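You operate a simulated robot arm through the tools that you are given. There is no shell and no other tool. Be economical: measure what you need, move in short steps, check, and stop when the job is done.

You are at the controls of a simulated two-armed robot. One attempt, no reset.

TASK
Drop both cedar balls in the green jar and screw its cap tight.
Fine: hold the jar still while the cap turns.

Only the result counts: the job must be done as asked and must still hold three seconds after the hand-in. Knocking over, shifting, dropping, spilling or breaking anything else fails it. A push-on lid holds only when it is set on centred and level and pressed home; a screw cap is set on level and turned clockwise until tight.

THE ROBOT
Two 7-joint arms with two-finger parallel grippers on one trunk, on a base that drives. Base frame: it is fixed to the floor where the robot stands at the start and does not move with it; the origin is under the middle of the robot, x ahead of it, y to its left, z up. Lengths are in mm, angles in degrees, forces in N, time in s.
The left shoulder is at the start at [50, 161, 1148], the right one opposite. With the tool pointing down near the work surface each hand reaches from about 180 to 680 mm from the robot's upright axis, wherever it stands, measured 20 degrees to its own side. Places, roughly: inside of the green jar [500, -500, 800]; neck of the green jar [500, -500, 900]. Payload 3.43 kg a hand.
The tool frame of a hand sits at the grasp point between the pads (the TCP): z along the fingers, y along the line on which they close. The tips reach 30 mm beyond it. Largest opening 94 mm; finger width 28, thickness 10; the body of the gripper, 50 by 96 mm, starts 55 mm behind the TCP.
Orientation is that of the tool frame in the base frame, as a unit quaternion [w, x, y, z]. With the fingers straight down and closing along the base's y, the tool's x points along the base's -x, its y along +y and its z along -z.

THE INTERFACE
- The arms move only by the tool nudge_tool. It takes "left_rows", "right_rows" or both (then of equal length, played together; a hand with none holds still); each is one flat list of numbers, 7 for each row, row after row: the turn, a rotation vector about the tool's x, y, z in units of 120 degrees (1.0 is 120 degrees), then the shift along the tool's x, y, z in units of 300 mm (1.0 is 300 mm), then the finger opening in mm, from 0 to 94. In form: [wx, wy, wz, tx, ty, tz, gripper, wx, wy, wz, tx, ty, tz, gripper, ...]. A call has 1 to 12 rows; each row is the pose to reach, as a shift and turn from the pose commanded when the call began, along the tool's axes at that moment. A call with a number of a shift or a turn outside -1 to 1 is refused whole. Rows are played at 5 a second. More than 50 mm and 8.6 degrees between two rows, or a gripper value outside its range, and nothing of the call is played. A pose out of reach is approached as far as the arm can. The call stops where the force on the tool passes 40 N (or 10 N more than at its start, if that is more) or the arm is blocked; 0.2 s more then pass. The fingers move at their own pace (about 45 mm/s each) and stop on an object; they squeeze with about 43 N. The grip force told is the motor's: it shows also when the fingers shut on nothing. Time passes only in rows, and 0.2 s behind the last, so rows that repeat a pose let the fingers close. The reply holds the time, the measured pose of the TCP, the force on the tool along the base axes, the opening and the grip force, in the units named above and with some noise, with the torque about the TCP (base axes, N m) and any sound that the robot's microphone picked up.
- Cameras (640 x 400 px; columns grow to the right, rows downward): "scene" is now at [120.4, -46.6, 1290.5]; the picture's right is [-0.50, -0.87, 0.00], its down [-0.33, 0.19, -0.92] and it looks along [0.80, -0.46, -0.38] (base axes); focal length 214 px, centre (320, 200). "left" rides on the left gripper at [76, -14, -102] in its tool frame; the picture's right is [0.18, 0.98, 0.00], its down [-0.75, 0.14, -0.64] and it looks along [-0.63, 0.12, 0.77] (tool axes); focal length 243 px, centre (320, 200). "right" rides on the right gripper at [76, 14, -103] in its tool frame; the picture's right is [-0.18, 0.98, 0.00], its down [-0.75, -0.14, -0.64] and it looks along [-0.63, -0.12, 0.77] (tool axes); focal length 243 px, centre (320, 200). There is no depth. A picture from a camera that has moved, and an enlarged one, comes with that camera's place and axes in the base frame and with its lens.
- camera(camera): a new picture of that camera. It takes no simulated time.
- lift_body(by): slides the trunk up (or, below 0, down) by that many mm; the arms and the scene camera ride with it, the base frame stays. It gives what a move gives, with no picture.
- roll_base(legs): drives the robot by 1 to 6 legs, each [ahead, left, turn to the left] in mm, mm and degrees, along the robot's own axes; the way and the turn of a leg run together, so that a leg with both is an arc; at most 1500 mm and 180 degrees a leg. The arms and the cameras ride along, it lands a little off, and it stops where it bumps. It gives what a move gives.
- head_to(pan, tilt): turns the head with the scene camera to pan (to the left, within 80 degrees either way) and tilt (down, from -29 to 69), counted from straight ahead of the robot. It gives what a move gives.
- zoom(camera, box): a new picture of the part [left, top, right, bottom] of that camera's present view, enlarged. It takes no simulated time.
- job_done(): hands the job in; it is judged then, once.

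Work in short steps. Places have to be worked out from the pictures, the camera data and where the tool is seen: move nearer, look again, correct. Check each grasp and each placing, and mend what went wrong. You have 120 turns and 88 pictures in all, those below and enlarged ones among them. Open the grippers and draw the arms clear of the work before you hand the job in, unless the task says otherwise; then end with one line.

The tools are called after "Call:" as a command line: name --argument value ..., lists and objects as JSON in quotes. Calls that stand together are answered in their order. nudge_tool: Moves the arms, as the interface text tells. Its arguments: {"type":"object","properties":{"left_rows":{"type":"array","items":{"type":"number"}},"right_rows":{"type":"array","items":{"type":"number"}}},"required":[]} The other tools are called the same way: lift_body (by) slides the trunk up or down; roll_base (legs) drives the base; head_to (pan, tilt) turns the head that bears the scene camera; camera (camera) takes a picture; zoom (camera, box) takes an enlarged picture of a part of a camera's view; job_done () hands the job in.

At the start:

```text
time: 0.0
left_ee_pos: [345.4, -16.4, 1224.3]
left_ee_rot: [0.0, 0.0, 1.0, -0.001]
left_wrist_force: [-0.4, -0.7, 0.1]
left_torque: [0.01, -0.01, -0.01]
left_finger_gap: 93.8
left_gripper_force: 0.0
right_ee_pos: [284.2, -377.0, 1216.4]
right_ee_rot: [0.0, -0.001, 1.0, -0.001]
right_wrist_force: [-0.1, 0.3, 0.0]
right_torque: [-0.01, -0.04, 0.0]
right_finger_gap: 94.3
right_gripper_force: 0.0
trunk travel left (down, up): [-175.0, 92.0]
robot x, y, heading: [1.0, 3.9, -0.2]
head pan, tilt: [-30.1, 22.6]
```

scene: 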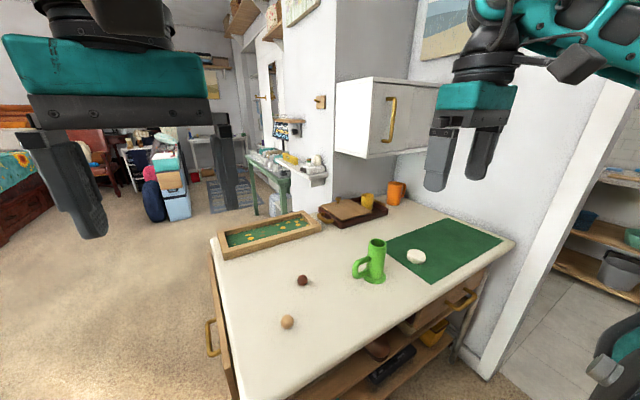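
right: 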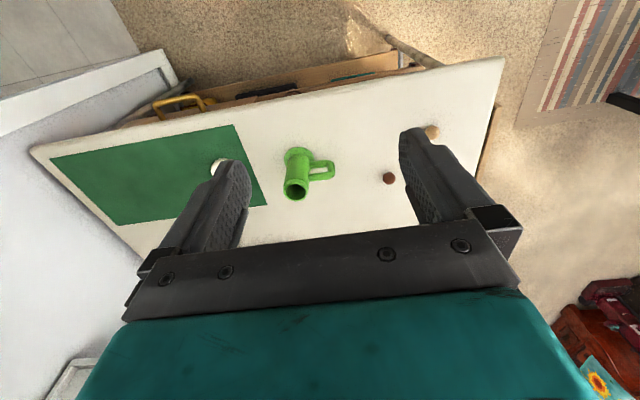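
left: 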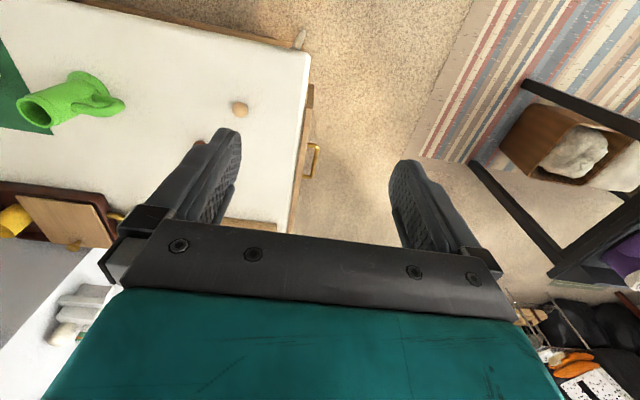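

The scene shows a green mug-like jar, a white cap on the green mat, a dark ball and a tan ball. I'll zoom in to identify things.

Call:
zoom --camera "scene" --box '[200, 170, 360, 340]'

Call:
zoom --camera "scene" --box '[310, 170, 470, 300]'

```text
2.35 times, centred on (280, 255) of scene
camera zoom: at [120.4, -46.6, 1290.5], right [-0.5, -0.87, 0.0], down [-0.33, 0.19, -0.92], along [0.8, -0.46, -0.38], focal length 505 px, centre (414, 71)
```

zoom: 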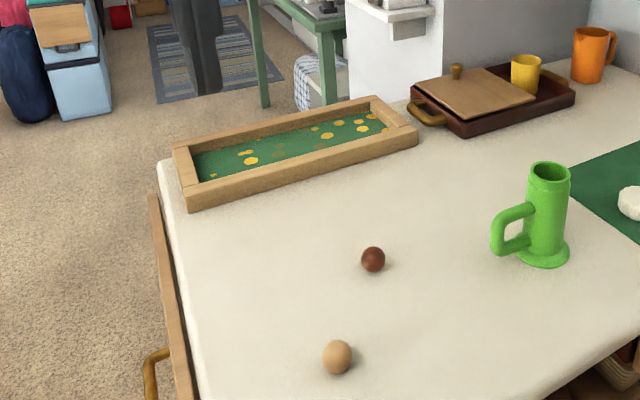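

```text
3.08 times, centred on (390, 235) of scene
camera zoom: at [120.4, -46.6, 1290.5], right [-0.5, -0.87, 0.0], down [-0.33, 0.19, -0.92], along [0.8, -0.46, -0.38], focal length 660 px, centre (105, 92)
```

zoom: 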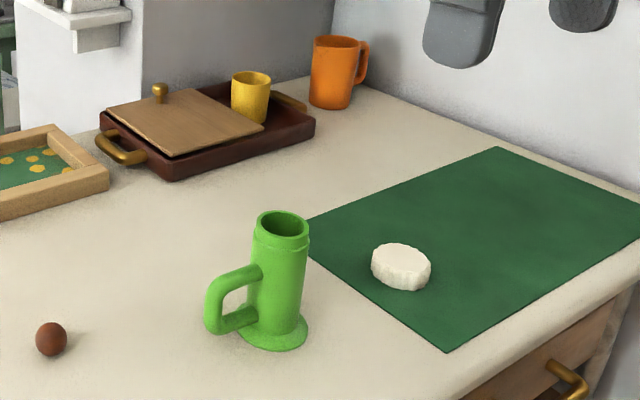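

Two balls (dark ≈[635,-275], tan ≈[518,-173]), jar ≈[530,-503] with the handle toward +x+y, and cap ≈[519,-701]; table z≈755. I'll roll the base right so all of these come within reach.

Call:
roll_base --legs '[[0, -400, 0]]'

Call:
head_to --pan 0 --tilt 45

Call:
camera --camera "scene"

Call:
camera --camera "right"

Call:
camera --camera "left"

```text
time: 4.0
left_ee_pos: [349.0, -406.1, 1224.4]
left_ee_rot: [0.0, -0.004, 1.0, 0.0]
left_wrist_force: [-0.2, -0.6, -0.1]
left_torque: [0.01, -0.01, 0.0]
left_finger_gap: 94.5
left_gripper_force: 0.0
right_ee_pos: [290.6, -767.4, 1216.8]
right_ee_rot: [0.001, -0.005, 1.0, -0.001]
right_wrist_force: [0.5, 0.4, -0.1]
right_torque: [0.02, 0.0, -0.02]
right_finger_gap: 94.0
right_gripper_force: 0.0
trunk travel left (down, up): [-175.0, 92.0]
robot x, y, heading: [0.2, -396.4, 0.7]
head pan, tilt: [-30.1, 22.6]
```

```text
time: 5.0
left_ee_pos: [348.7, -407.4, 1225.0]
left_ee_rot: [0.0, -0.004, 1.0, 0.0]
left_wrist_force: [-0.8, 0.0, -0.4]
left_torque: [0.0, 0.03, 0.01]
left_finger_gap: 94.0
left_gripper_force: 0.0
right_ee_pos: [290.8, -768.4, 1217.5]
right_ee_rot: [0.0, -0.004, 1.0, 0.0]
right_wrist_force: [-0.3, -0.3, 0.5]
right_torque: [0.01, 0.01, 0.03]
right_finger_gap: 94.0
right_gripper_force: 0.1
trunk travel left (down, up): [-175.0, 92.0]
robot x, y, heading: [3.4, -391.1, 0.3]
head pan, tilt: [0.0, 45.0]
```

```text
82 pictures are left
camera scene: at [123.2, -392.6, 1256.1], right [0.01, -1.0, 0.0], down [-0.71, -0.01, -0.71], along [0.71, 0.01, -0.71], focal length 214 px, centre (320, 200)
```

scene: 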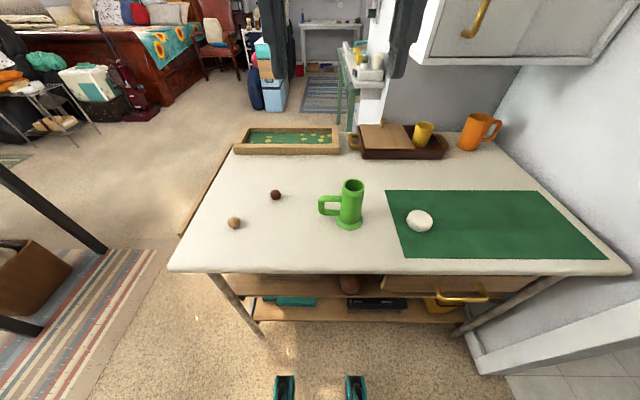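

```text
81 pictures are left
camera right: at [213.5, -754.0, 1320.0], right [0.17, 0.98, 0.0], down [0.75, -0.13, 0.64], along [0.63, -0.11, -0.77], focal length 243 px, centre (320, 200)
```

right: 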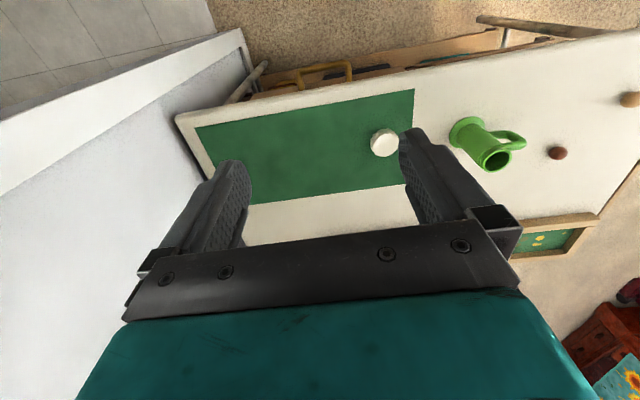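

```text
80 pictures are left
camera left: at [272.2, -423.0, 1326.9], right [-0.19, 0.98, 0.0], down [0.75, 0.15, 0.64], along [0.63, 0.12, -0.77], focal length 243 px, centre (320, 200)
```

left: 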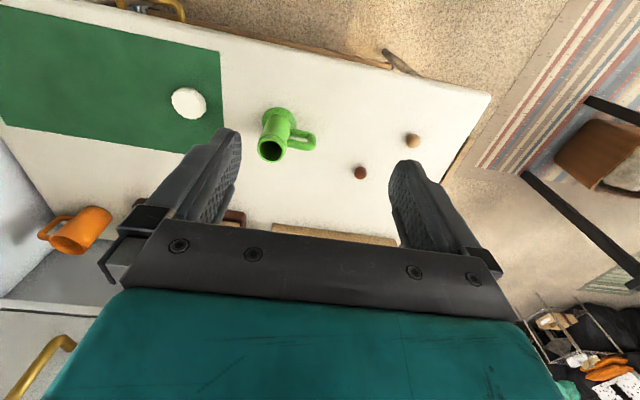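

I'll bring the left hand above the tan ball and the right hand above the cap for close-range measurement.

Call:
nudge_tool --left_rows '[0, 0, 0, -0.06, 0.098, 0.111, 94, 0, 0, 0, -0.119, 0.196, 0.222, 94, 0, 0, 0, -0.179, 0.293, 0.333, 94, 0, 0, 0, -0.239, 0.391, 0.444, 94, 0, 0, 0, -0.298, 0.489, 0.556, 94, 0, 0, 0, -0.358, 0.587, 0.667, 94, 0, 0, 0, -0.418, 0.684, 0.778, 94, 0, 0, 0, -0.477, 0.782, 0.889, 94, 0, 0, 0, -0.537, 0.88, 1.0, 94, 0, 0, 0, -0.537, 0.88, 1.0, 94]' --right_rows '[0, 0, 0, -0.077, 0.033, 0.099, 94, 0, 0, 0, -0.155, 0.065, 0.198, 94, 0, 0, 0, -0.232, 0.098, 0.297, 94, 0, 0, 0, -0.31, 0.13, 0.396, 94, 0, 0, 0, -0.387, 0.163, 0.494, 94, 0, 0, 0, -0.465, 0.195, 0.593, 94, 0, 0, 0, -0.542, 0.228, 0.692, 94, 0, 0, 0, -0.62, 0.26, 0.791, 94, 0, 0, 0, -0.697, 0.293, 0.89, 94, 0, 0, 0, -0.697, 0.293, 0.89, 94]'

Call:
camera --camera "left"

Call:
camera --camera "right"

```text
time: 7.2
left_ee_pos: [508.1, -140.6, 922.4]
left_ee_rot: [0.0, -0.004, 1.0, 0.0]
left_wrist_force: [0.2, -0.5, 0.0]
left_torque: [-0.01, 0.0, 0.01]
left_finger_gap: 93.9
left_gripper_force: 0.1
right_ee_pos: [500.1, -676.6, 948.9]
right_ee_rot: [0.0, -0.006, 1.0, -0.001]
right_wrist_force: [-0.1, 0.5, 0.3]
right_torque: [0.0, 0.0, -0.04]
right_finger_gap: 93.8
right_gripper_force: 0.0
trunk travel left (down, up): [-175.0, 92.0]
robot x, y, heading: [3.7, -391.3, 0.7]
head pan, tilt: [0.0, 45.0]
```

```text
79 pictures are left
camera left: at [432.0, -156.5, 1024.6], right [-0.19, 0.98, 0.0], down [0.75, 0.15, 0.64], along [0.63, 0.12, -0.77], focal length 243 px, centre (320, 200)
```

left: 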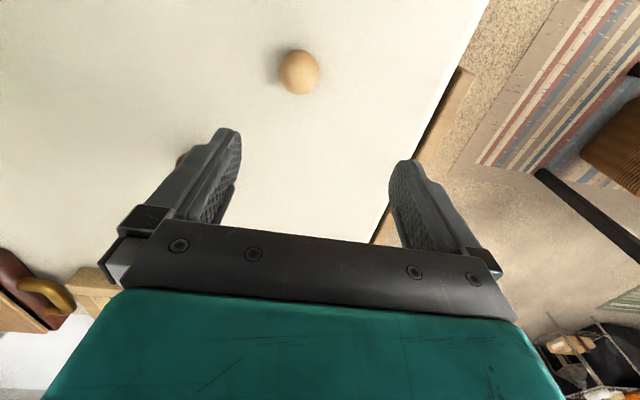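

```text
78 pictures are left
camera right: at [422.8, -664.0, 1052.0], right [0.17, 0.98, 0.0], down [0.75, -0.13, 0.64], along [0.63, -0.11, -0.77], focal length 243 px, centre (320, 200)
```

right: 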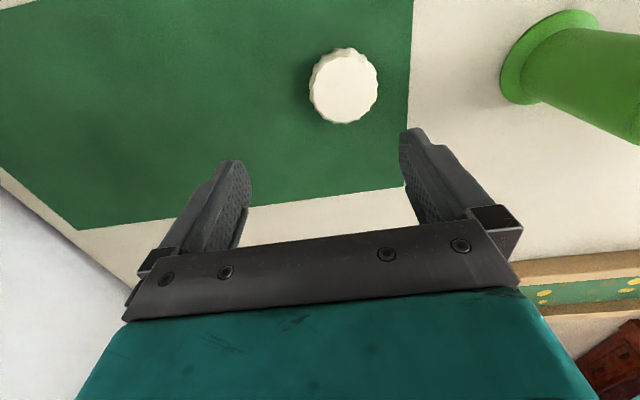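

The ball triangulates to about [484,-162,803], so the table is nearer z≈785. I'll move the left hand above it and recheck.

Call:
nudge_tool --left_rows '[0, 0, 0, 0.04, -0.036, 0.1, 94, 0, 0, 0, 0.08, -0.071, 0.207, 94, 0, 0, 0, 0.08, -0.071, 0.207, 94]'

Call:
camera --camera "left"

```text
time: 8.0
left_ee_pos: [485.1, -159.9, 860.0]
left_ee_rot: [0.001, -0.004, 1.0, -0.001]
left_wrist_force: [-0.6, -0.4, -0.1]
left_torque: [0.02, 0.01, -0.01]
left_finger_gap: 94.1
left_gripper_force: 0.1
right_ee_pos: [499.4, -678.1, 949.2]
right_ee_rot: [0.0, -0.005, 1.0, -0.001]
right_wrist_force: [1.2, -0.1, -0.6]
right_torque: [0.0, 0.02, 0.01]
right_finger_gap: 94.1
right_gripper_force: 0.0
trunk travel left (down, up): [-175.0, 92.0]
robot x, y, heading: [-0.2, -392.5, 0.5]
head pan, tilt: [0.0, 45.0]
```

```text
77 pictures are left
camera left: at [409.0, -177.2, 961.6], right [-0.19, 0.98, 0.0], down [0.75, 0.15, 0.64], along [0.63, 0.12, -0.77], focal length 243 px, centre (320, 200)
```

left: 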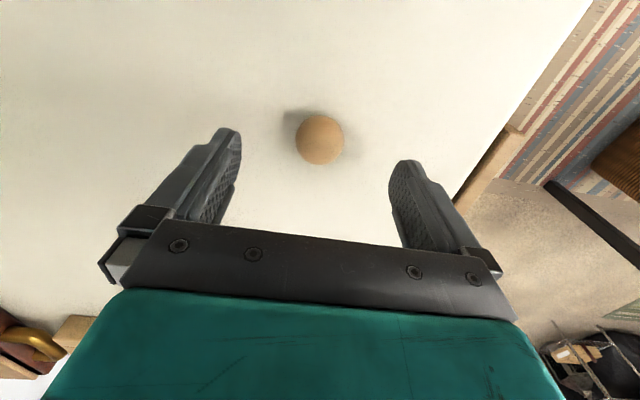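

Ball at about [485,-164,802], diameter 34. Descend to TCP z≈820 and close.

Call:
nudge_tool --left_rows '[0, 0, 0, 0, -0.012, 0.07, 94, 0, 0, 0, 0, -0.012, 0.133, 94, 0, 0, 0, 0, -0.012, 0.133, 60, 0, 0, 0, 0, -0.012, 0.133, 25, 0, 0, 0, 0, -0.012, 0.133, 20, 0, 0, 0, 0, -0.012, 0.133, 20, 0, 0, 0, 0, -0.012, 0.133, 20]'

Call:
camera --camera "left"

```text
time: 8.7
left_ee_pos: [486.5, -163.0, 830.8]
left_ee_rot: [0.009, -0.005, 1.0, 0.0]
left_wrist_force: [-5.0, 7.0, 21.2]
left_torque: [1.57, 0.43, -0.04]
left_finger_gap: 72.5
left_gripper_force: 9.1
right_ee_pos: [498.1, -677.7, 949.8]
right_ee_rot: [0.001, -0.005, 1.0, 0.0]
right_wrist_force: [-0.7, -0.2, -0.3]
right_torque: [-0.03, 0.0, 0.0]
right_finger_gap: 94.1
right_gripper_force: 0.2
trunk travel left (down, up): [-175.0, 92.0]
robot x, y, heading: [-0.3, -391.7, 0.6]
head pan, tilt: [0.0, 45.0]
stopped in row 3 (left hand): the force on the tool passed its limit at 47 N (the readings are from after the stop); the commanded pose is now the measured one
```

```text
76 pictures are left
camera left: at [409.0, -179.3, 931.3], right [-0.2, 0.98, 0.0], down [0.74, 0.15, 0.65], along [0.64, 0.13, -0.76], focal length 243 px, centre (320, 200)
```

left: 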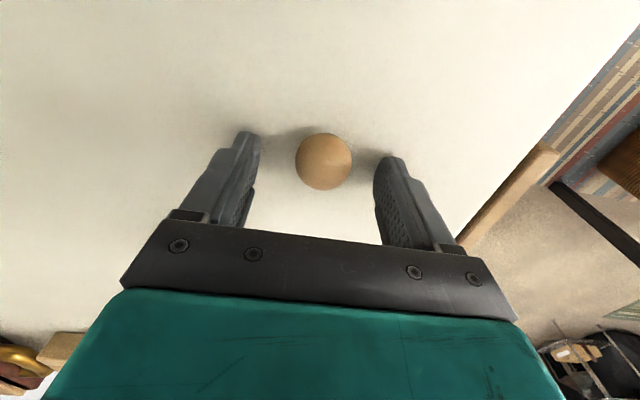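

Contact shows the table is at z≈800, so the ball centre is ≈[478,-164,817]. I'll lift slightly, shift, and close.

Call:
nudge_tool --left_rows '[0, 0, 0, 0, 0, -0.025, 80, 0, 0.0086, 0, 0.027, 0, -0.022, 80, 0, 0.0086, 0, 0.027, 0, -0.02, 45, 0, 0.0086, 0, 0.027, 0, -0.02, 25, 0, 0.0086, 0, 0.027, 0, -0.02, 25, 0, 0.0086, 0, 0.027, 0, -0.02, 25, 0, 0.0086, 0, 0.027, 0, -0.02, 25]'

Call:
camera --camera "left"

```text
time: 10.3
left_ee_pos: [477.2, -164.9, 832.3]
left_ee_rot: [-0.004, -0.004, 1.0, -0.001]
left_wrist_force: [-0.2, -0.4, 0.7]
left_torque: [0.0, 0.01, 0.0]
left_finger_gap: 27.0
left_gripper_force: 43.3
right_ee_pos: [499.6, -678.5, 948.1]
right_ee_rot: [0.001, -0.005, 1.0, -0.002]
right_wrist_force: [0.3, -0.1, -0.1]
right_torque: [-0.01, 0.0, 0.0]
right_finger_gap: 94.2
right_gripper_force: 0.1
trunk travel left (down, up): [-175.0, 92.0]
robot x, y, heading: [1.7, -393.3, 0.4]
head pan, tilt: [0.0, 45.0]
```

```text
75 pictures are left
camera left: at [402.8, -180.6, 934.8], right [-0.19, 0.98, 0.0], down [0.76, 0.15, 0.64], along [0.62, 0.12, -0.77], focal length 243 px, centre (320, 200)
```

left: 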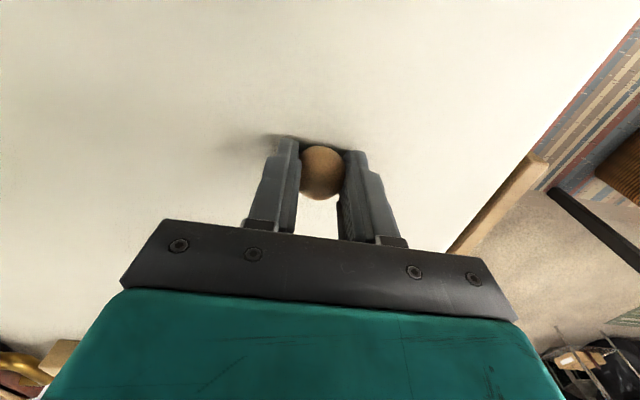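

Gripped at 27 mm. Lift and carry it toward the jar (≈[490,-466], top ≈940), staying high, then look.

Call:
nudge_tool --left_rows '[0, 0, 0, 0, 0, -0.14, 25, 0, 0, 0, 0, 0, -0.28, 25, 0, 0, 0, 0, 0, -0.42, 25, 0, 0, 0, 0, 0, -0.56, 25, 0, 0, 0, 0, 0, -0.68, 25, 0, 0, 0, 0, -0.15, -0.68, 25, 0, 0, 0, 0, -0.31, -0.68, 25, 0, 0, 0, 0, -0.47, -0.68, 25, 0, 0, 0, 0, -0.63, -0.68, 25, 0, 0, 0, -0.02, -0.79, -0.68, 25, 0, 0, 0, -0.04, -0.94, -0.68, 25, 0, 0, 0, -0.04, -0.94, -0.68, 25]'

Call:
camera --camera "left"

Call:
camera --camera "scene"

```text
time: 12.9
left_ee_pos: [493.5, -446.8, 1040.8]
left_ee_rot: [-0.004, -0.006, 1.0, 0.0]
left_wrist_force: [0.7, -0.3, 0.4]
left_torque: [0.0, 0.03, 0.02]
left_finger_gap: 26.7
left_gripper_force: 43.3
right_ee_pos: [499.1, -676.3, 949.0]
right_ee_rot: [0.0, -0.006, 1.0, -0.001]
right_wrist_force: [-0.7, -0.7, -0.8]
right_torque: [0.02, 0.03, 0.0]
right_finger_gap: 94.0
right_gripper_force: 0.1
trunk travel left (down, up): [-175.0, 92.0]
robot x, y, heading: [2.2, -391.0, 0.5]
head pan, tilt: [0.0, 45.0]
```

```text
74 pictures are left
camera left: at [418.1, -463.1, 1143.1], right [-0.19, 0.98, 0.0], down [0.76, 0.15, 0.64], along [0.62, 0.12, -0.77], focal length 243 px, centre (320, 200)
```

left: 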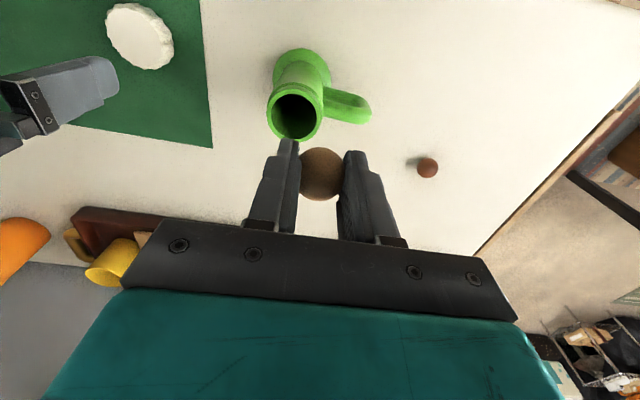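

```text
73 pictures are left
camera scene: at [123.0, -392.1, 1256.1], right [0.01, -1.0, 0.0], down [-0.71, -0.01, -0.71], along [0.71, 0.01, -0.71], focal length 214 px, centre (320, 200)
```

scene: 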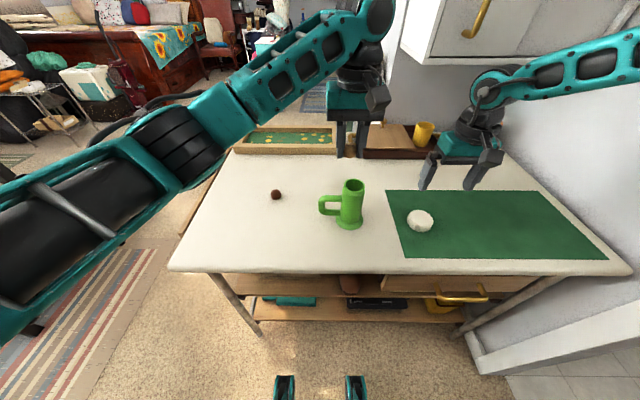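

I'll zoom on the jar mouth to refine its centre and size.

Call:
zoom --camera "left" --box '[240, 30, 400, 160]'

Call:
zoom --camera "scene" --box '[300, 120, 460, 240]'

```text
3.08 times, centred on (320, 95) of left
camera zoom: at [418.1, -463.1, 1143.1], right [-0.19, 0.98, 0.0], down [0.76, 0.15, 0.64], along [0.62, 0.12, -0.77], focal length 746 px, centre (320, 523)
```

zoom: 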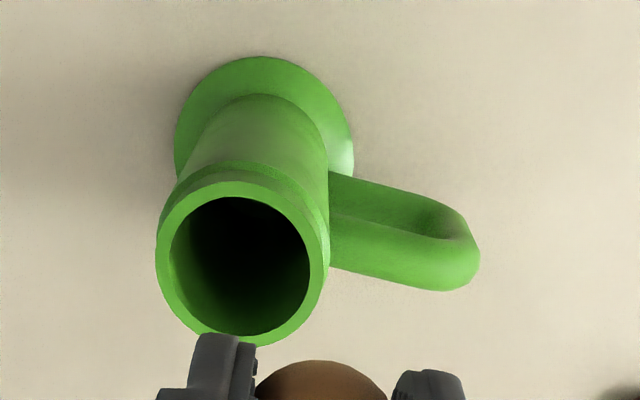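

```text
3.33 times, centred on (380, 180) of scene
camera zoom: at [123.0, -392.1, 1256.1], right [0.01, -1.0, 0.0], down [-0.71, -0.01, -0.71], along [0.71, 0.01, -0.71], focal length 715 px, centre (120, 267)
```

zoom: 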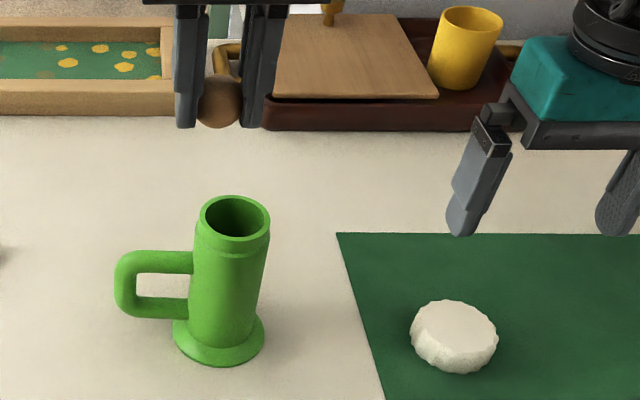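

Jar axis ≈[498,-469], rim z≈930–935, inner diameter ≈39. Move above the mouth with tips about 20 mm over the rim and check.

Call:
nudge_tool --left_rows '[0, 0, 0, -0.0133, -0.0757, 0.06, 25, 0, 0, 0, -0.0133, -0.0757, 0.187, 25, 0, 0, 0, -0.0133, -0.0757, 0.187, 25]'

Call:
zoom --camera "left" --box '[240, 70, 400, 200]'

Call:
zoom --camera "scene" --box '[280, 120, 440, 240]'

Call:
zoom --camera "right" --box '[400, 0, 640, 150]'

```text
time: 13.7
left_ee_pos: [498.3, -469.1, 983.1]
left_ee_rot: [-0.004, -0.004, 1.0, -0.001]
left_wrist_force: [-0.3, 0.5, 0.3]
left_torque: [0.0, -0.01, 0.0]
left_finger_gap: 26.8
left_gripper_force: 42.7
right_ee_pos: [499.6, -676.8, 948.1]
right_ee_rot: [0.0, -0.004, 1.0, -0.001]
right_wrist_force: [0.3, 0.1, 0.3]
right_torque: [-0.01, 0.0, -0.02]
right_finger_gap: 94.3
right_gripper_force: 0.1
trunk travel left (down, up): [-175.0, 92.0]
robot x, y, heading: [0.6, -396.4, 0.7]
head pan, tilt: [0.0, 45.0]
```

```text
3.08 times, centred on (320, 135) of left
camera zoom: at [421.9, -484.7, 1085.8], right [-0.19, 0.98, 0.0], down [0.76, 0.15, 0.64], along [0.62, 0.12, -0.77], focal length 746 px, centre (320, 400)
```

zoom: 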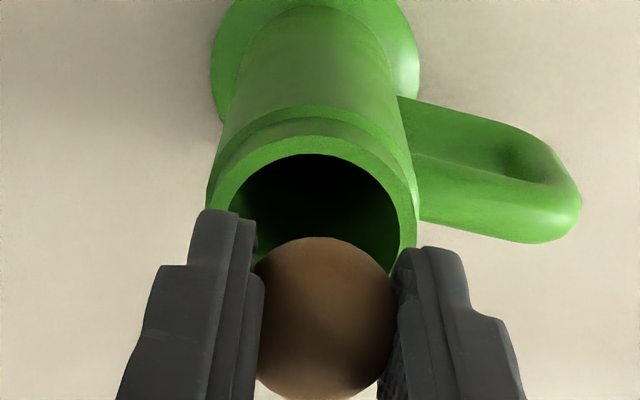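

```text
3.33 times, centred on (360, 180) of scene
camera zoom: at [122.9, -392.4, 1256.1], right [0.01, -1.0, 0.0], down [-0.71, -0.01, -0.71], along [0.71, 0.01, -0.71], focal length 715 px, centre (187, 267)
```

zoom: 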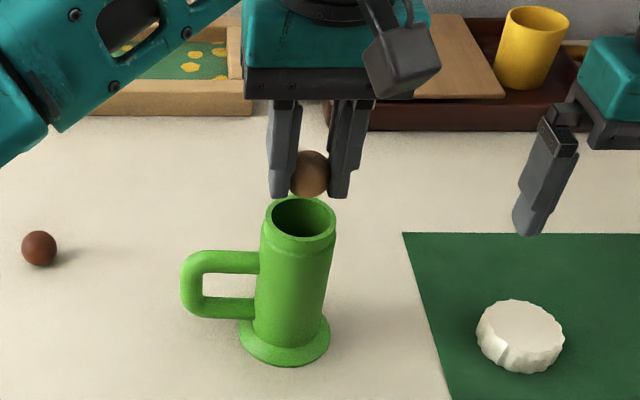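

```text
2.67 times, centred on (520, 75) of right
camera zoom: at [422.6, -664.0, 1052.3], right [0.17, 0.98, 0.0], down [0.75, -0.13, 0.64], along [0.63, -0.11, -0.77], focal length 647 px, centre (-213, 533)
```

zoom: 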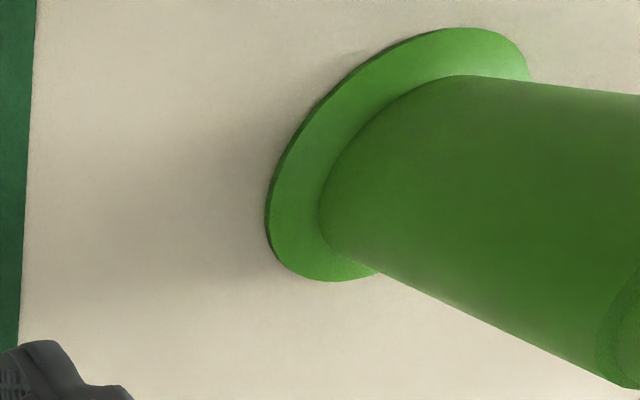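

Alignment is within a few mm; correct by (-2,-1.5), lower 14 mm and release.

Call:
nudge_tool --left_rows '[0, 0, 0, 0.007, -0.005, 0.045, 25, 0, 0, 0, 0.007, -0.005, 0.045, 25, 0, 0, 0, 0.007, -0.005, 0.045, 60, 0, 0, 0, 0.007, -0.005, 0.045, 80, 0, 0, 0, 0.007, -0.005, 0.045, 80, 0, 0, 0, 0.007, -0.005, 0.045, 80]'

Call:
camera --camera "left"

Call:
camera --camera "scene"

```text
time: 15.1
left_ee_pos: [496.1, -469.8, 968.9]
left_ee_rot: [-0.003, -0.004, 1.0, -0.001]
left_wrist_force: [0.6, 0.1, 0.2]
left_torque: [0.01, 0.0, 0.01]
left_finger_gap: 80.1
left_gripper_force: 0.0
right_ee_pos: [499.9, -676.8, 949.3]
right_ee_rot: [0.0, -0.005, 1.0, -0.001]
right_wrist_force: [-0.3, -0.2, 0.2]
right_torque: [-0.03, -0.03, -0.01]
right_finger_gap: 94.1
right_gripper_force: 0.1
trunk travel left (down, up): [-175.0, 92.0]
robot x, y, heading: [2.4, -397.6, 0.6]
head pan, tilt: [0.0, 45.0]
```

```text
67 pictures are left
camera left: at [420.4, -486.4, 1071.8], right [-0.19, 0.98, 0.0], down [0.76, 0.15, 0.64], along [0.62, 0.12, -0.77], focal length 243 px, centre (320, 200)
```

left: 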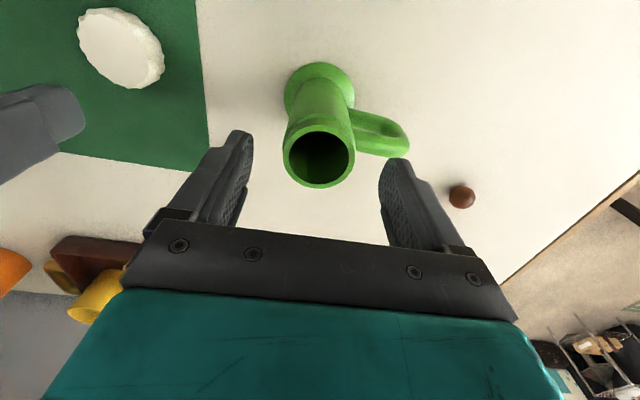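

```text
66 pictures are left
camera scene: at [123.0, -392.4, 1256.1], right [0.01, -1.0, 0.0], down [-0.71, -0.01, -0.71], along [0.71, 0.01, -0.71], focal length 214 px, centre (320, 200)
```

scene: 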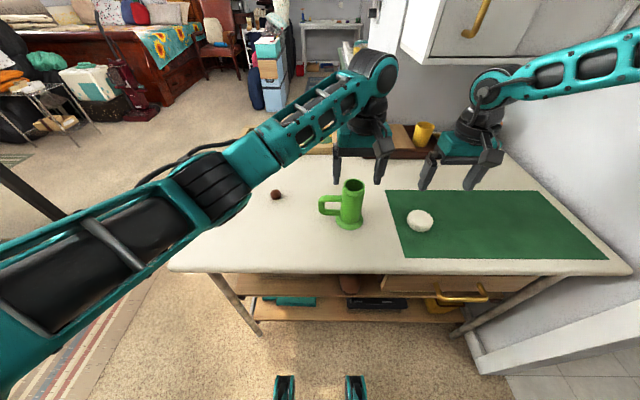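

The first ball is in the jar. Now move the left hand to above the dark ball (≈[585,-257,813]).

Call:
nudge_tool --left_rows '[0, 0, 0, 0, 0, -0.16, 90, 0, 0, 0, -0.05, 0.12, -0.17, 94, 0, 0, 0, -0.11, 0.26, -0.17, 94, 0, 0, 0, -0.17, 0.4, -0.15, 94, 0, 0, 0, -0.23, 0.54, -0.1, 94, 0, 0, 0, -0.28, 0.66, -0.02, 94, 0, 0, 0, -0.297, 0.71, 0.12, 94, 0, 0, 0, -0.297, 0.71, 0.26, 94, 0, 0, 0, -0.297, 0.71, 0.33, 94, 0, 0, 0, -0.297, 0.71, 0.33, 94]'

Call:
camera --camera "left"

```text
time: 17.3
left_ee_pos: [583.8, -257.1, 867.1]
left_ee_rot: [-0.003, -0.004, 1.0, -0.001]
left_wrist_force: [-0.1, -0.2, -0.4]
left_torque: [0.01, 0.0, 0.01]
left_finger_gap: 94.1
left_gripper_force: 0.0
right_ee_pos: [499.3, -677.3, 949.4]
right_ee_rot: [0.0, -0.005, 1.0, -0.001]
right_wrist_force: [1.0, 0.5, 0.3]
right_torque: [-0.03, -0.01, -0.02]
right_finger_gap: 94.1
right_gripper_force: 0.1
trunk travel left (down, up): [-175.0, 92.0]
robot x, y, heading: [3.6, -393.5, 0.4]
head pan, tilt: [0.0, 45.0]
```

```text
65 pictures are left
camera left: at [508.9, -272.9, 969.8], right [-0.19, 0.98, 0.0], down [0.76, 0.15, 0.64], along [0.62, 0.12, -0.77], focal length 243 px, centre (320, 200)
```

left: 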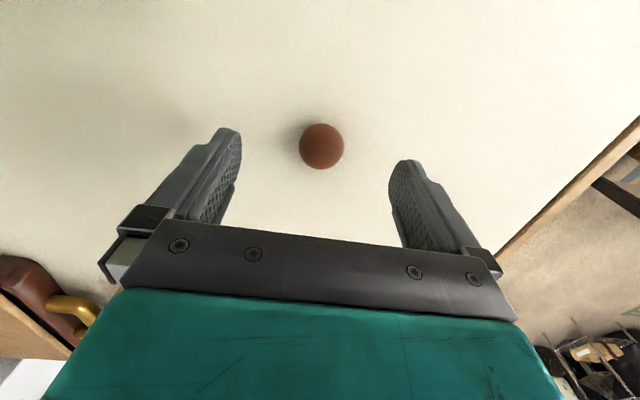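

Ball at ≈[586,-257]. Descend to z≈832 and grasp.

Call:
nudge_tool --left_rows '[0, 0, 0, -0.005, 0, 0.06, 94, 0, 0, 0, -0.005, 0, 0.117, 94, 0, 0, 0, -0.005, 0, 0.117, 60, 0, 0, 0, -0.005, 0, 0.117, 30, 0, 0, 0, -0.005, 0, 0.117, 25, 0, 0, 0, -0.005, 0, 0.117, 25, 0, 0, 0, -0.005, 0, 0.117, 25, 0, 0, 0, -0.005, 0, -0.02, 25, 0, 0, 0, -0.005, 0, -0.17, 25, 0, 0, 0, -0.005, 0, -0.32, 25, 0, 0, 0, -0.005, 0, -0.47, 25, 0, 0, 0, -0.005, 0, -0.58, 25]'

Call:
camera --camera "left"

```text
time: 19.9
left_ee_pos: [582.5, -256.2, 1039.7]
left_ee_rot: [-0.004, -0.005, 1.0, -0.001]
left_wrist_force: [-0.4, -0.6, -0.3]
left_torque: [0.02, -0.04, 0.0]
left_finger_gap: 27.1
left_gripper_force: 43.4
right_ee_pos: [499.1, -677.7, 948.8]
right_ee_rot: [0.0, -0.005, 1.0, -0.001]
right_wrist_force: [0.2, -0.3, -0.8]
right_torque: [-0.01, 0.03, 0.01]
right_finger_gap: 94.0
right_gripper_force: 0.0
trunk travel left (down, up): [-175.0, 92.0]
robot x, y, heading: [6.0, -394.2, 0.4]
head pan, tilt: [0.0, 45.0]
```

```text
64 pictures are left
camera left: at [507.1, -271.9, 1144.3], right [-0.19, 0.98, 0.0], down [0.76, 0.15, 0.64], along [0.62, 0.12, -0.77], focal length 243 px, centre (320, 200)
```

left: 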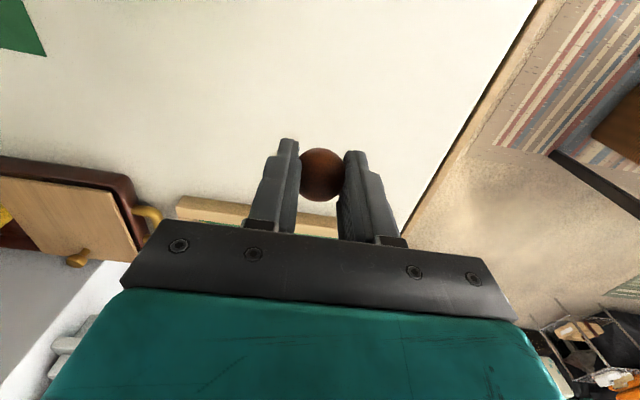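

Ball held. Carry to above the mouth at [496,-470], stop high, check.

Call:
nudge_tool --left_rows '[0, 0, 0, 0.058, -0.143, 0, 25, 0, 0, 0, 0.115, -0.285, 0, 25, 0, 0, 0, 0.173, -0.428, 0, 25, 0, 0, 0, 0.23, -0.57, 0, 25, 0, 0, 0, 0.288, -0.713, 0, 25, 0, 0, 0, 0.288, -0.713, 0.1, 25, 0, 0, 0, 0.288, -0.713, 0.18, 25, 0, 0, 0, 0.288, -0.713, 0.18, 25]'

Call:
zoom --camera "left" --box '[240, 70, 400, 200]'

```text
time: 21.7
left_ee_pos: [500.8, -470.3, 988.5]
left_ee_rot: [-0.003, -0.005, 1.0, -0.001]
left_wrist_force: [0.0, 0.0, -0.7]
left_torque: [0.0, 0.0, 0.0]
left_finger_gap: 26.9
left_gripper_force: 43.2
right_ee_pos: [498.8, -677.5, 949.0]
right_ee_rot: [0.0, -0.005, 1.0, -0.001]
right_wrist_force: [0.0, -0.8, 0.8]
right_torque: [0.0, 0.01, 0.0]
right_finger_gap: 94.1
right_gripper_force: 0.0
trunk travel left (down, up): [-175.0, 92.0]
robot x, y, heading: [6.1, -395.6, 0.6]
head pan, tilt: [0.0, 45.0]
```

```text
3.08 times, centred on (320, 135) of left
camera zoom: at [424.6, -486.5, 1091.0], right [-0.19, 0.98, 0.0], down [0.76, 0.15, 0.64], along [0.62, 0.12, -0.77], focal length 746 px, centre (320, 400)
```

zoom: 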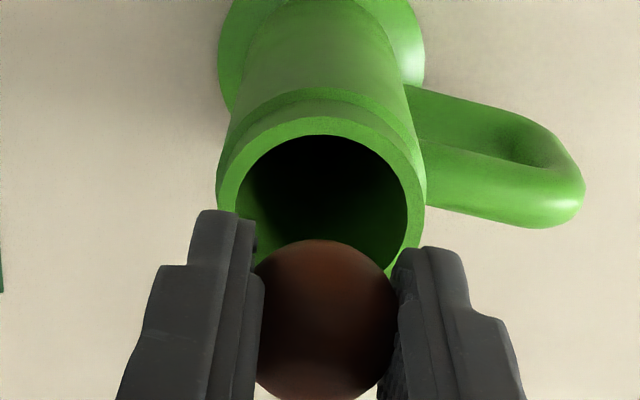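

X is ~4.5 mm too far; correct, lower 20 mm and release, then rise.

Call:
nudge_tool --left_rows '[0, 0, 0, 0.016, 0, 0.04, 25, 0, 0, 0, 0.016, 0, 0.067, 25, 0, 0, 0, 0.016, 0, 0.067, 25, 0, 0, 0, 0.016, 0, 0.067, 60, 0, 0, 0, 0.016, 0, 0.067, 80, 0, 0, 0, 0.016, 0, 0.067, 80, 0, 0, 0, 0.016, 0, 0.067, 80, 0, 0, 0, 0.016, 0, -0.08, 80, 0, 0, 0, 0.016, 0, -0.18, 80]'

Call:
camera --camera "left"

Call:
zoom --camera "scene" --box '[280, 140, 460, 260]'

```text
time: 23.7
left_ee_pos: [494.2, -469.7, 1042.8]
left_ee_rot: [-0.005, -0.005, 1.0, -0.001]
left_wrist_force: [-0.2, 0.0, -0.1]
left_torque: [-0.02, -0.03, 0.02]
left_finger_gap: 79.8
left_gripper_force: 0.0
right_ee_pos: [500.6, -676.9, 948.8]
right_ee_rot: [0.0, -0.005, 1.0, -0.002]
right_wrist_force: [-0.1, -0.2, 0.6]
right_torque: [0.01, 0.02, -0.03]
right_finger_gap: 93.9
right_gripper_force: 0.0
trunk travel left (down, up): [-175.0, 92.0]
robot x, y, heading: [0.0, -390.2, 0.4]
head pan, tilt: [0.0, 45.0]
```

```text
62 pictures are left
camera left: at [419.6, -485.8, 1145.0], right [-0.19, 0.98, 0.0], down [0.76, 0.15, 0.64], along [0.62, 0.12, -0.77], focal length 243 px, centre (320, 200)
```

left: 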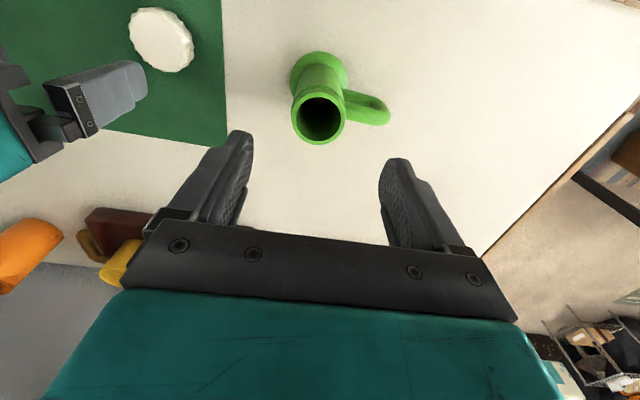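

```text
3.33 times, centred on (370, 200) of scene
camera zoom: at [122.8, -392.4, 1256.0], right [0.01, -1.0, 0.0], down [-0.71, -0.01, -0.71], along [0.71, 0.01, -0.71], focal length 715 px, centre (153, 200)
```

zoom: 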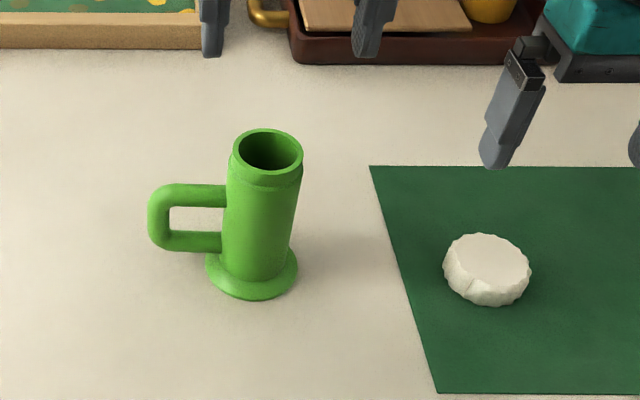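

Both balls are in the jar. Now turn the left hand so it points toward −y (tilted 20° down) to grip the jar handle; first retreat to +y while rotating.

Call:
nudge_tool --left_rows '[0.0348, 0.0348, -0.0497, 0, 0.067, 0, 80, 0.0697, 0.0697, -0.0995, 0, 0.133, 0, 80, 0.1045, 0.1045, -0.1492, 0, 0.2, 0, 80, 0.1394, 0.1394, -0.199, 0, 0.267, 0, 80, 0.1742, 0.1742, -0.2487, 0, 0.333, 0, 80, 0.2091, 0.2091, -0.2984, 0, 0.4, 0, 80, 0.2439, 0.2439, -0.3482, 0, 0.467, 0, 80, 0.2788, 0.2788, -0.3979, 0, 0.533, 0, 80, 0.3136, 0.3136, -0.4476, 0, 0.6, 0, 80, 0.3485, 0.3485, -0.4974, 0, 0.667, 0, 80, 0.3833, 0.3833, -0.5471, 0, 0.733, 0, 80, 0.4182, 0.4182, -0.5969, 0, 0.8, 0, 80]'

Call:
camera --camera "scene"

```text
time: 26.3
left_ee_pos: [494.2, -230.8, 1041.5]
left_ee_rot: [-0.385, -0.552, 0.632, -0.385]
left_wrist_force: [0.4, 0.2, 0.7]
left_torque: [-0.02, 0.01, -0.02]
left_finger_gap: 79.9
left_gripper_force: 0.1
right_ee_pos: [498.0, -677.7, 948.7]
right_ee_rot: [0.0, -0.004, 1.0, -0.001]
right_wrist_force: [0.1, 0.0, -0.8]
right_torque: [-0.01, -0.02, 0.01]
right_finger_gap: 94.1
right_gripper_force: 0.1
trunk travel left (down, up): [-175.0, 92.0]
robot x, y, heading: [0.3, -392.4, 0.5]
head pan, tilt: [0.0, 45.0]
```

```text
60 pictures are left
camera scene: at [122.9, -392.1, 1256.1], right [0.01, -1.0, 0.0], down [-0.71, -0.01, -0.71], along [0.71, 0.01, -0.71], focal length 214 px, centre (320, 200)
```

scene: 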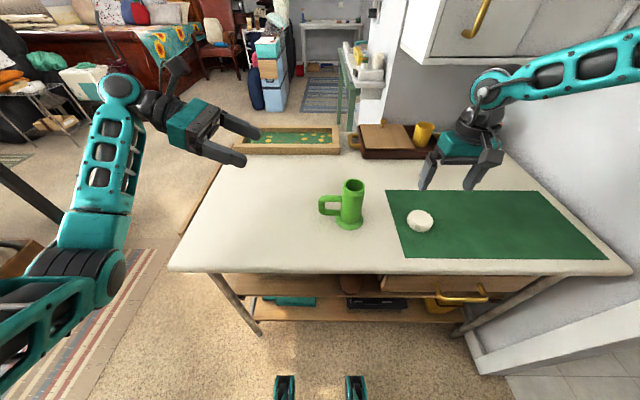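

The arm takes this pose well. Finish the rotation.

Call:
nudge_tool --left_rows '[0.0348, 0.0348, -0.0497, 0, 0, 0, 60, 0.0348, 0.0348, -0.0497, 0, 0, 0, 60]'

Call:
camera --camera "left"

Call:
zoom --camera "scene" --box '[300, 170, 380, 240]'

```text
time: 26.9
left_ee_pos: [494.7, -230.9, 1041.0]
left_ee_rot: [0.407, 0.583, -0.574, 0.406]
left_wrist_force: [0.0, -0.6, 0.0]
left_torque: [-0.02, 0.01, -0.01]
left_finger_gap: 60.1
left_gripper_force: 0.0
right_ee_pos: [499.3, -677.3, 948.5]
right_ee_rot: [0.001, -0.005, 1.0, -0.001]
right_wrist_force: [0.2, -0.4, 0.4]
right_torque: [-0.01, -0.03, -0.01]
right_finger_gap: 94.0
right_gripper_force: 0.1
trunk travel left (down, up): [-175.0, 92.0]
robot x, y, heading: [-0.4, -395.6, 0.6]
head pan, tilt: [0.0, 45.0]
```

```text
59 pictures are left
camera left: at [508.6, -162.0, 1147.4], right [-0.98, -0.07, 0.18], down [-0.15, 0.86, -0.49], along [-0.12, -0.51, -0.85], focal length 243 px, centre (320, 200)
```

left: 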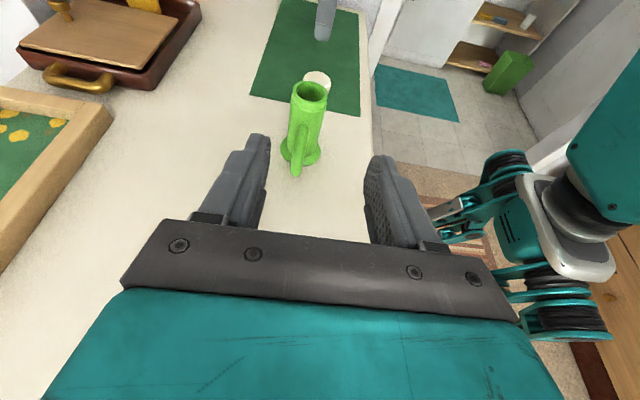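

```text
5.71 times, centred on (340, 205) of scene
camera zoom: at [123.0, -392.4, 1256.1], right [0.01, -1.0, 0.0], down [-0.71, -0.01, -0.71], along [0.71, 0.01, -0.71], focal length 1226 px, centre (206, 171)
```

zoom: 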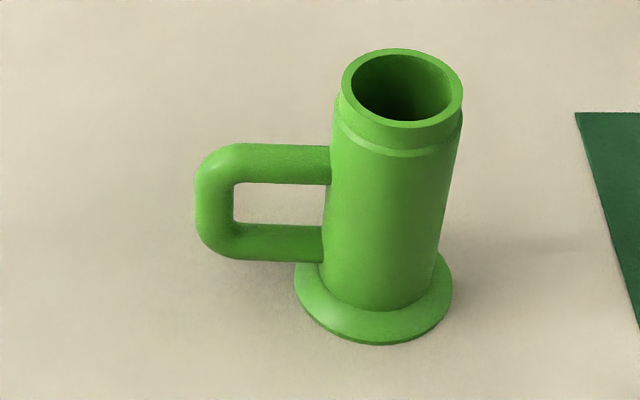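

Handle bar appears at ≈[504,-391,860], ~16 mm thick. Move to a pre-grasp 75 mm back along the finger axis and look.

Call:
nudge_tool --left_rows '[0, 0, 0, -0.077, -0.006, 0.092, 60, 0, 0, 0, -0.153, -0.012, 0.184, 60, 0, 0, 0, -0.23, -0.018, 0.275, 60, 0, 0, 0, -0.306, -0.024, 0.367, 60, 0, 0, 0, -0.383, -0.03, 0.459, 60, 0, 0, 0, -0.383, -0.03, 0.459, 60]'

Call:
camera --camera "left"

Call:
zoom --camera "scene" --box '[240, 140, 400, 240]'

```text
time: 28.3
left_ee_pos: [503.5, -321.2, 885.2]
left_ee_rot: [0.407, 0.583, -0.575, 0.405]
left_wrist_force: [0.5, 0.0, 0.8]
left_torque: [0.0, -0.01, -0.03]
left_finger_gap: 60.2
left_gripper_force: 0.0
right_ee_pos: [500.2, -677.7, 949.0]
right_ee_rot: [0.0, -0.006, 1.0, -0.001]
right_wrist_force: [-0.2, -0.1, -0.4]
right_torque: [-0.02, -0.02, -0.01]
right_finger_gap: 93.9
right_gripper_force: 0.0
trunk travel left (down, up): [-175.0, 92.0]
robot x, y, heading: [1.8, -394.8, 0.5]
head pan, tilt: [0.0, 45.0]
```

```text
57 pictures are left
camera left: at [518.3, -252.8, 991.7], right [-0.98, -0.07, 0.18], down [-0.15, 0.86, -0.49], along [-0.12, -0.51, -0.85], focal length 243 px, centre (320, 200)
```

left: 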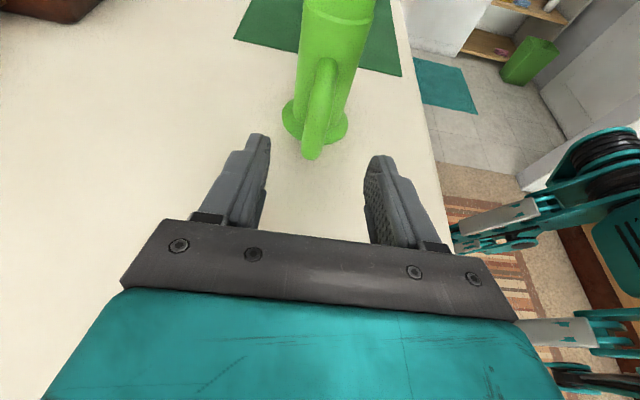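

```text
4.00 times, centred on (320, 190) of scene
camera zoom: at [122.9, -392.3, 1256.1], right [0.01, -1.0, 0.0], down [-0.71, -0.01, -0.71], along [0.71, 0.01, -0.71], focal length 858 px, centre (320, 240)
```

zoom: 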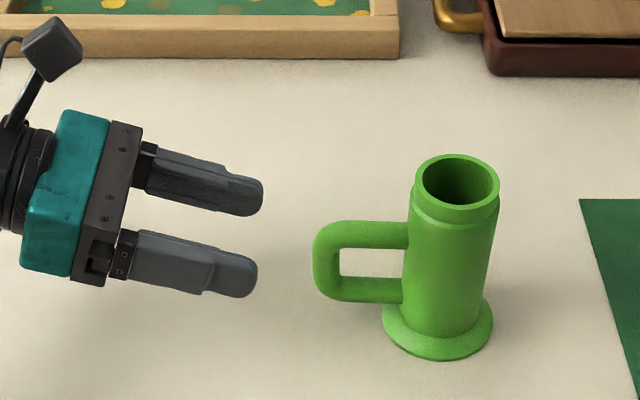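

Bar x≈507. Advance 55 mm along the fingers with a +3.5 mm x correction, then check centring.

Call:
nudge_tool --left_rows '[0, 0, 0, 0, -0.0117, 0.09, 60, 0, 0, 0, 0, -0.0117, 0.183, 60, 0, 0, 0, 0, -0.0117, 0.183, 60]'

Call:
camera --camera "left"

Call:
zoom --camera "scene" --box '[260, 150, 380, 230]'

```text
time: 29.1
left_ee_pos: [507.2, -374.3, 867.7]
left_ee_rot: [0.406, 0.583, -0.575, 0.406]
left_wrist_force: [0.4, -1.0, -0.3]
left_torque: [0.01, -0.01, 0.01]
left_finger_gap: 59.9
left_gripper_force: 0.1
right_ee_pos: [498.5, -678.1, 949.9]
right_ee_rot: [0.0, -0.004, 1.0, -0.001]
right_wrist_force: [0.0, 0.4, 0.4]
right_torque: [-0.01, -0.03, -0.01]
right_finger_gap: 93.9
right_gripper_force: 0.0
trunk travel left (down, up): [-175.0, 92.0]
robot x, y, heading: [0.8, -392.3, 0.5]
head pan, tilt: [0.0, 45.0]
```

```text
55 pictures are left
camera left: at [521.3, -303.9, 973.8], right [-0.98, -0.07, 0.18], down [-0.15, 0.86, -0.49], along [-0.12, -0.51, -0.85], focal length 243 px, centre (320, 200)
```

left: 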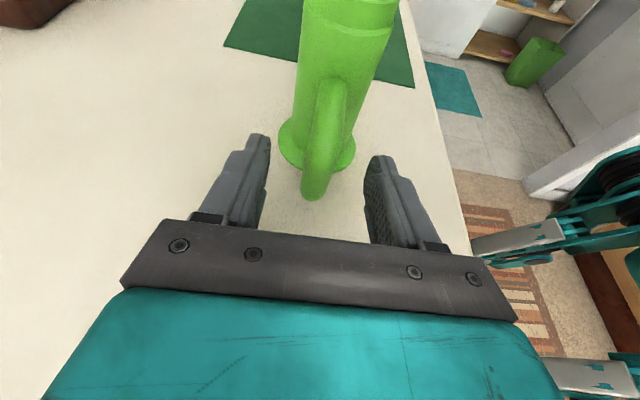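

```text
5.00 times, centred on (320, 190) of scene
camera zoom: at [122.9, -392.3, 1256.1], right [0.01, -1.0, 0.0], down [-0.71, -0.01, -0.71], along [0.71, 0.01, -0.71], focal length 1072 px, centre (320, 250)
```

zoom: 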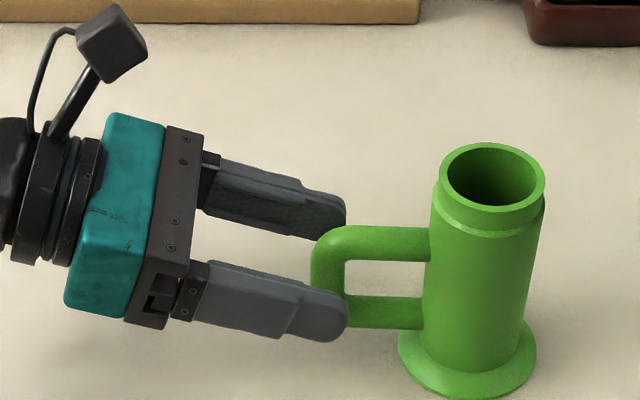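

Well centred. Advance 17 mm and close on the bar.

Call:
nudge_tool --left_rows '[0, 0, 0, 0, 0, 0.057, 60, 0, 0, 0, 0, 0, 0.057, 40, 0, 0, 0, 0, 0, 0.057, 25, 0, 0, 0, 0, 0, 0.057, 15, 0, 0, 0, 0, 0, 0.057, 10, 0, 0, 0, 0, 0, 0.057, 10, 0, 0, 0, 0, 0, 0.057, 10]'

Call:
camera --camera "left"

Call:
zoom --camera "scene" --box '[280, 150, 440, 250]'

```text
time: 30.7
left_ee_pos: [506.6, -389.9, 863.6]
left_ee_rot: [0.406, 0.583, -0.574, 0.406]
left_wrist_force: [-1.0, -0.1, 0.7]
left_torque: [-0.01, -0.02, -0.02]
left_finger_gap: 21.1
left_gripper_force: 43.5
right_ee_pos: [499.7, -677.1, 950.0]
right_ee_rot: [-0.001, -0.005, 1.0, -0.001]
right_wrist_force: [0.3, -0.5, 0.3]
right_torque: [-0.02, 0.0, -0.01]
right_finger_gap: 93.9
right_gripper_force: 0.1
trunk travel left (down, up): [-175.0, 92.0]
robot x, y, heading: [-1.3, -394.3, 0.6]
head pan, tilt: [0.0, 45.0]
```

```text
53 pictures are left
camera left: at [521.2, -320.7, 968.8], right [-0.98, -0.07, 0.18], down [-0.15, 0.86, -0.49], along [-0.12, -0.51, -0.85], focal length 243 px, centre (320, 200)
```

left: 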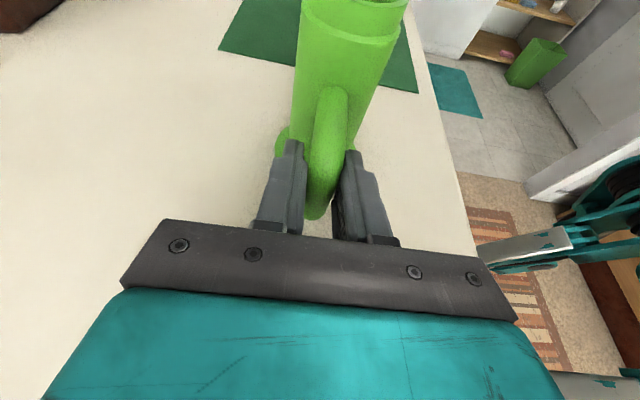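

```text
4.00 times, centred on (360, 200) of scene
camera zoom: at [123.0, -392.4, 1256.1], right [0.01, -1.0, 0.0], down [-0.71, -0.01, -0.71], along [0.71, 0.01, -0.71], focal length 858 px, centre (160, 200)
```

zoom: 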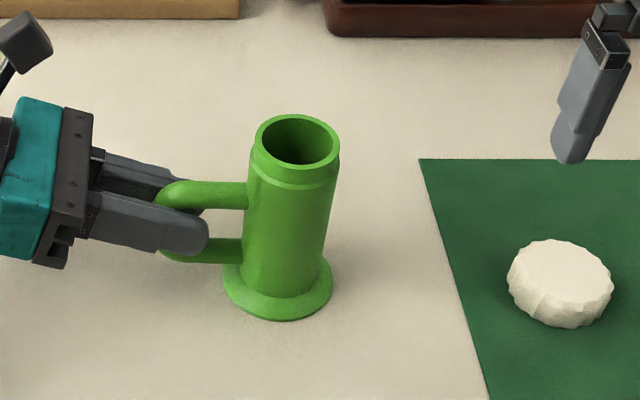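

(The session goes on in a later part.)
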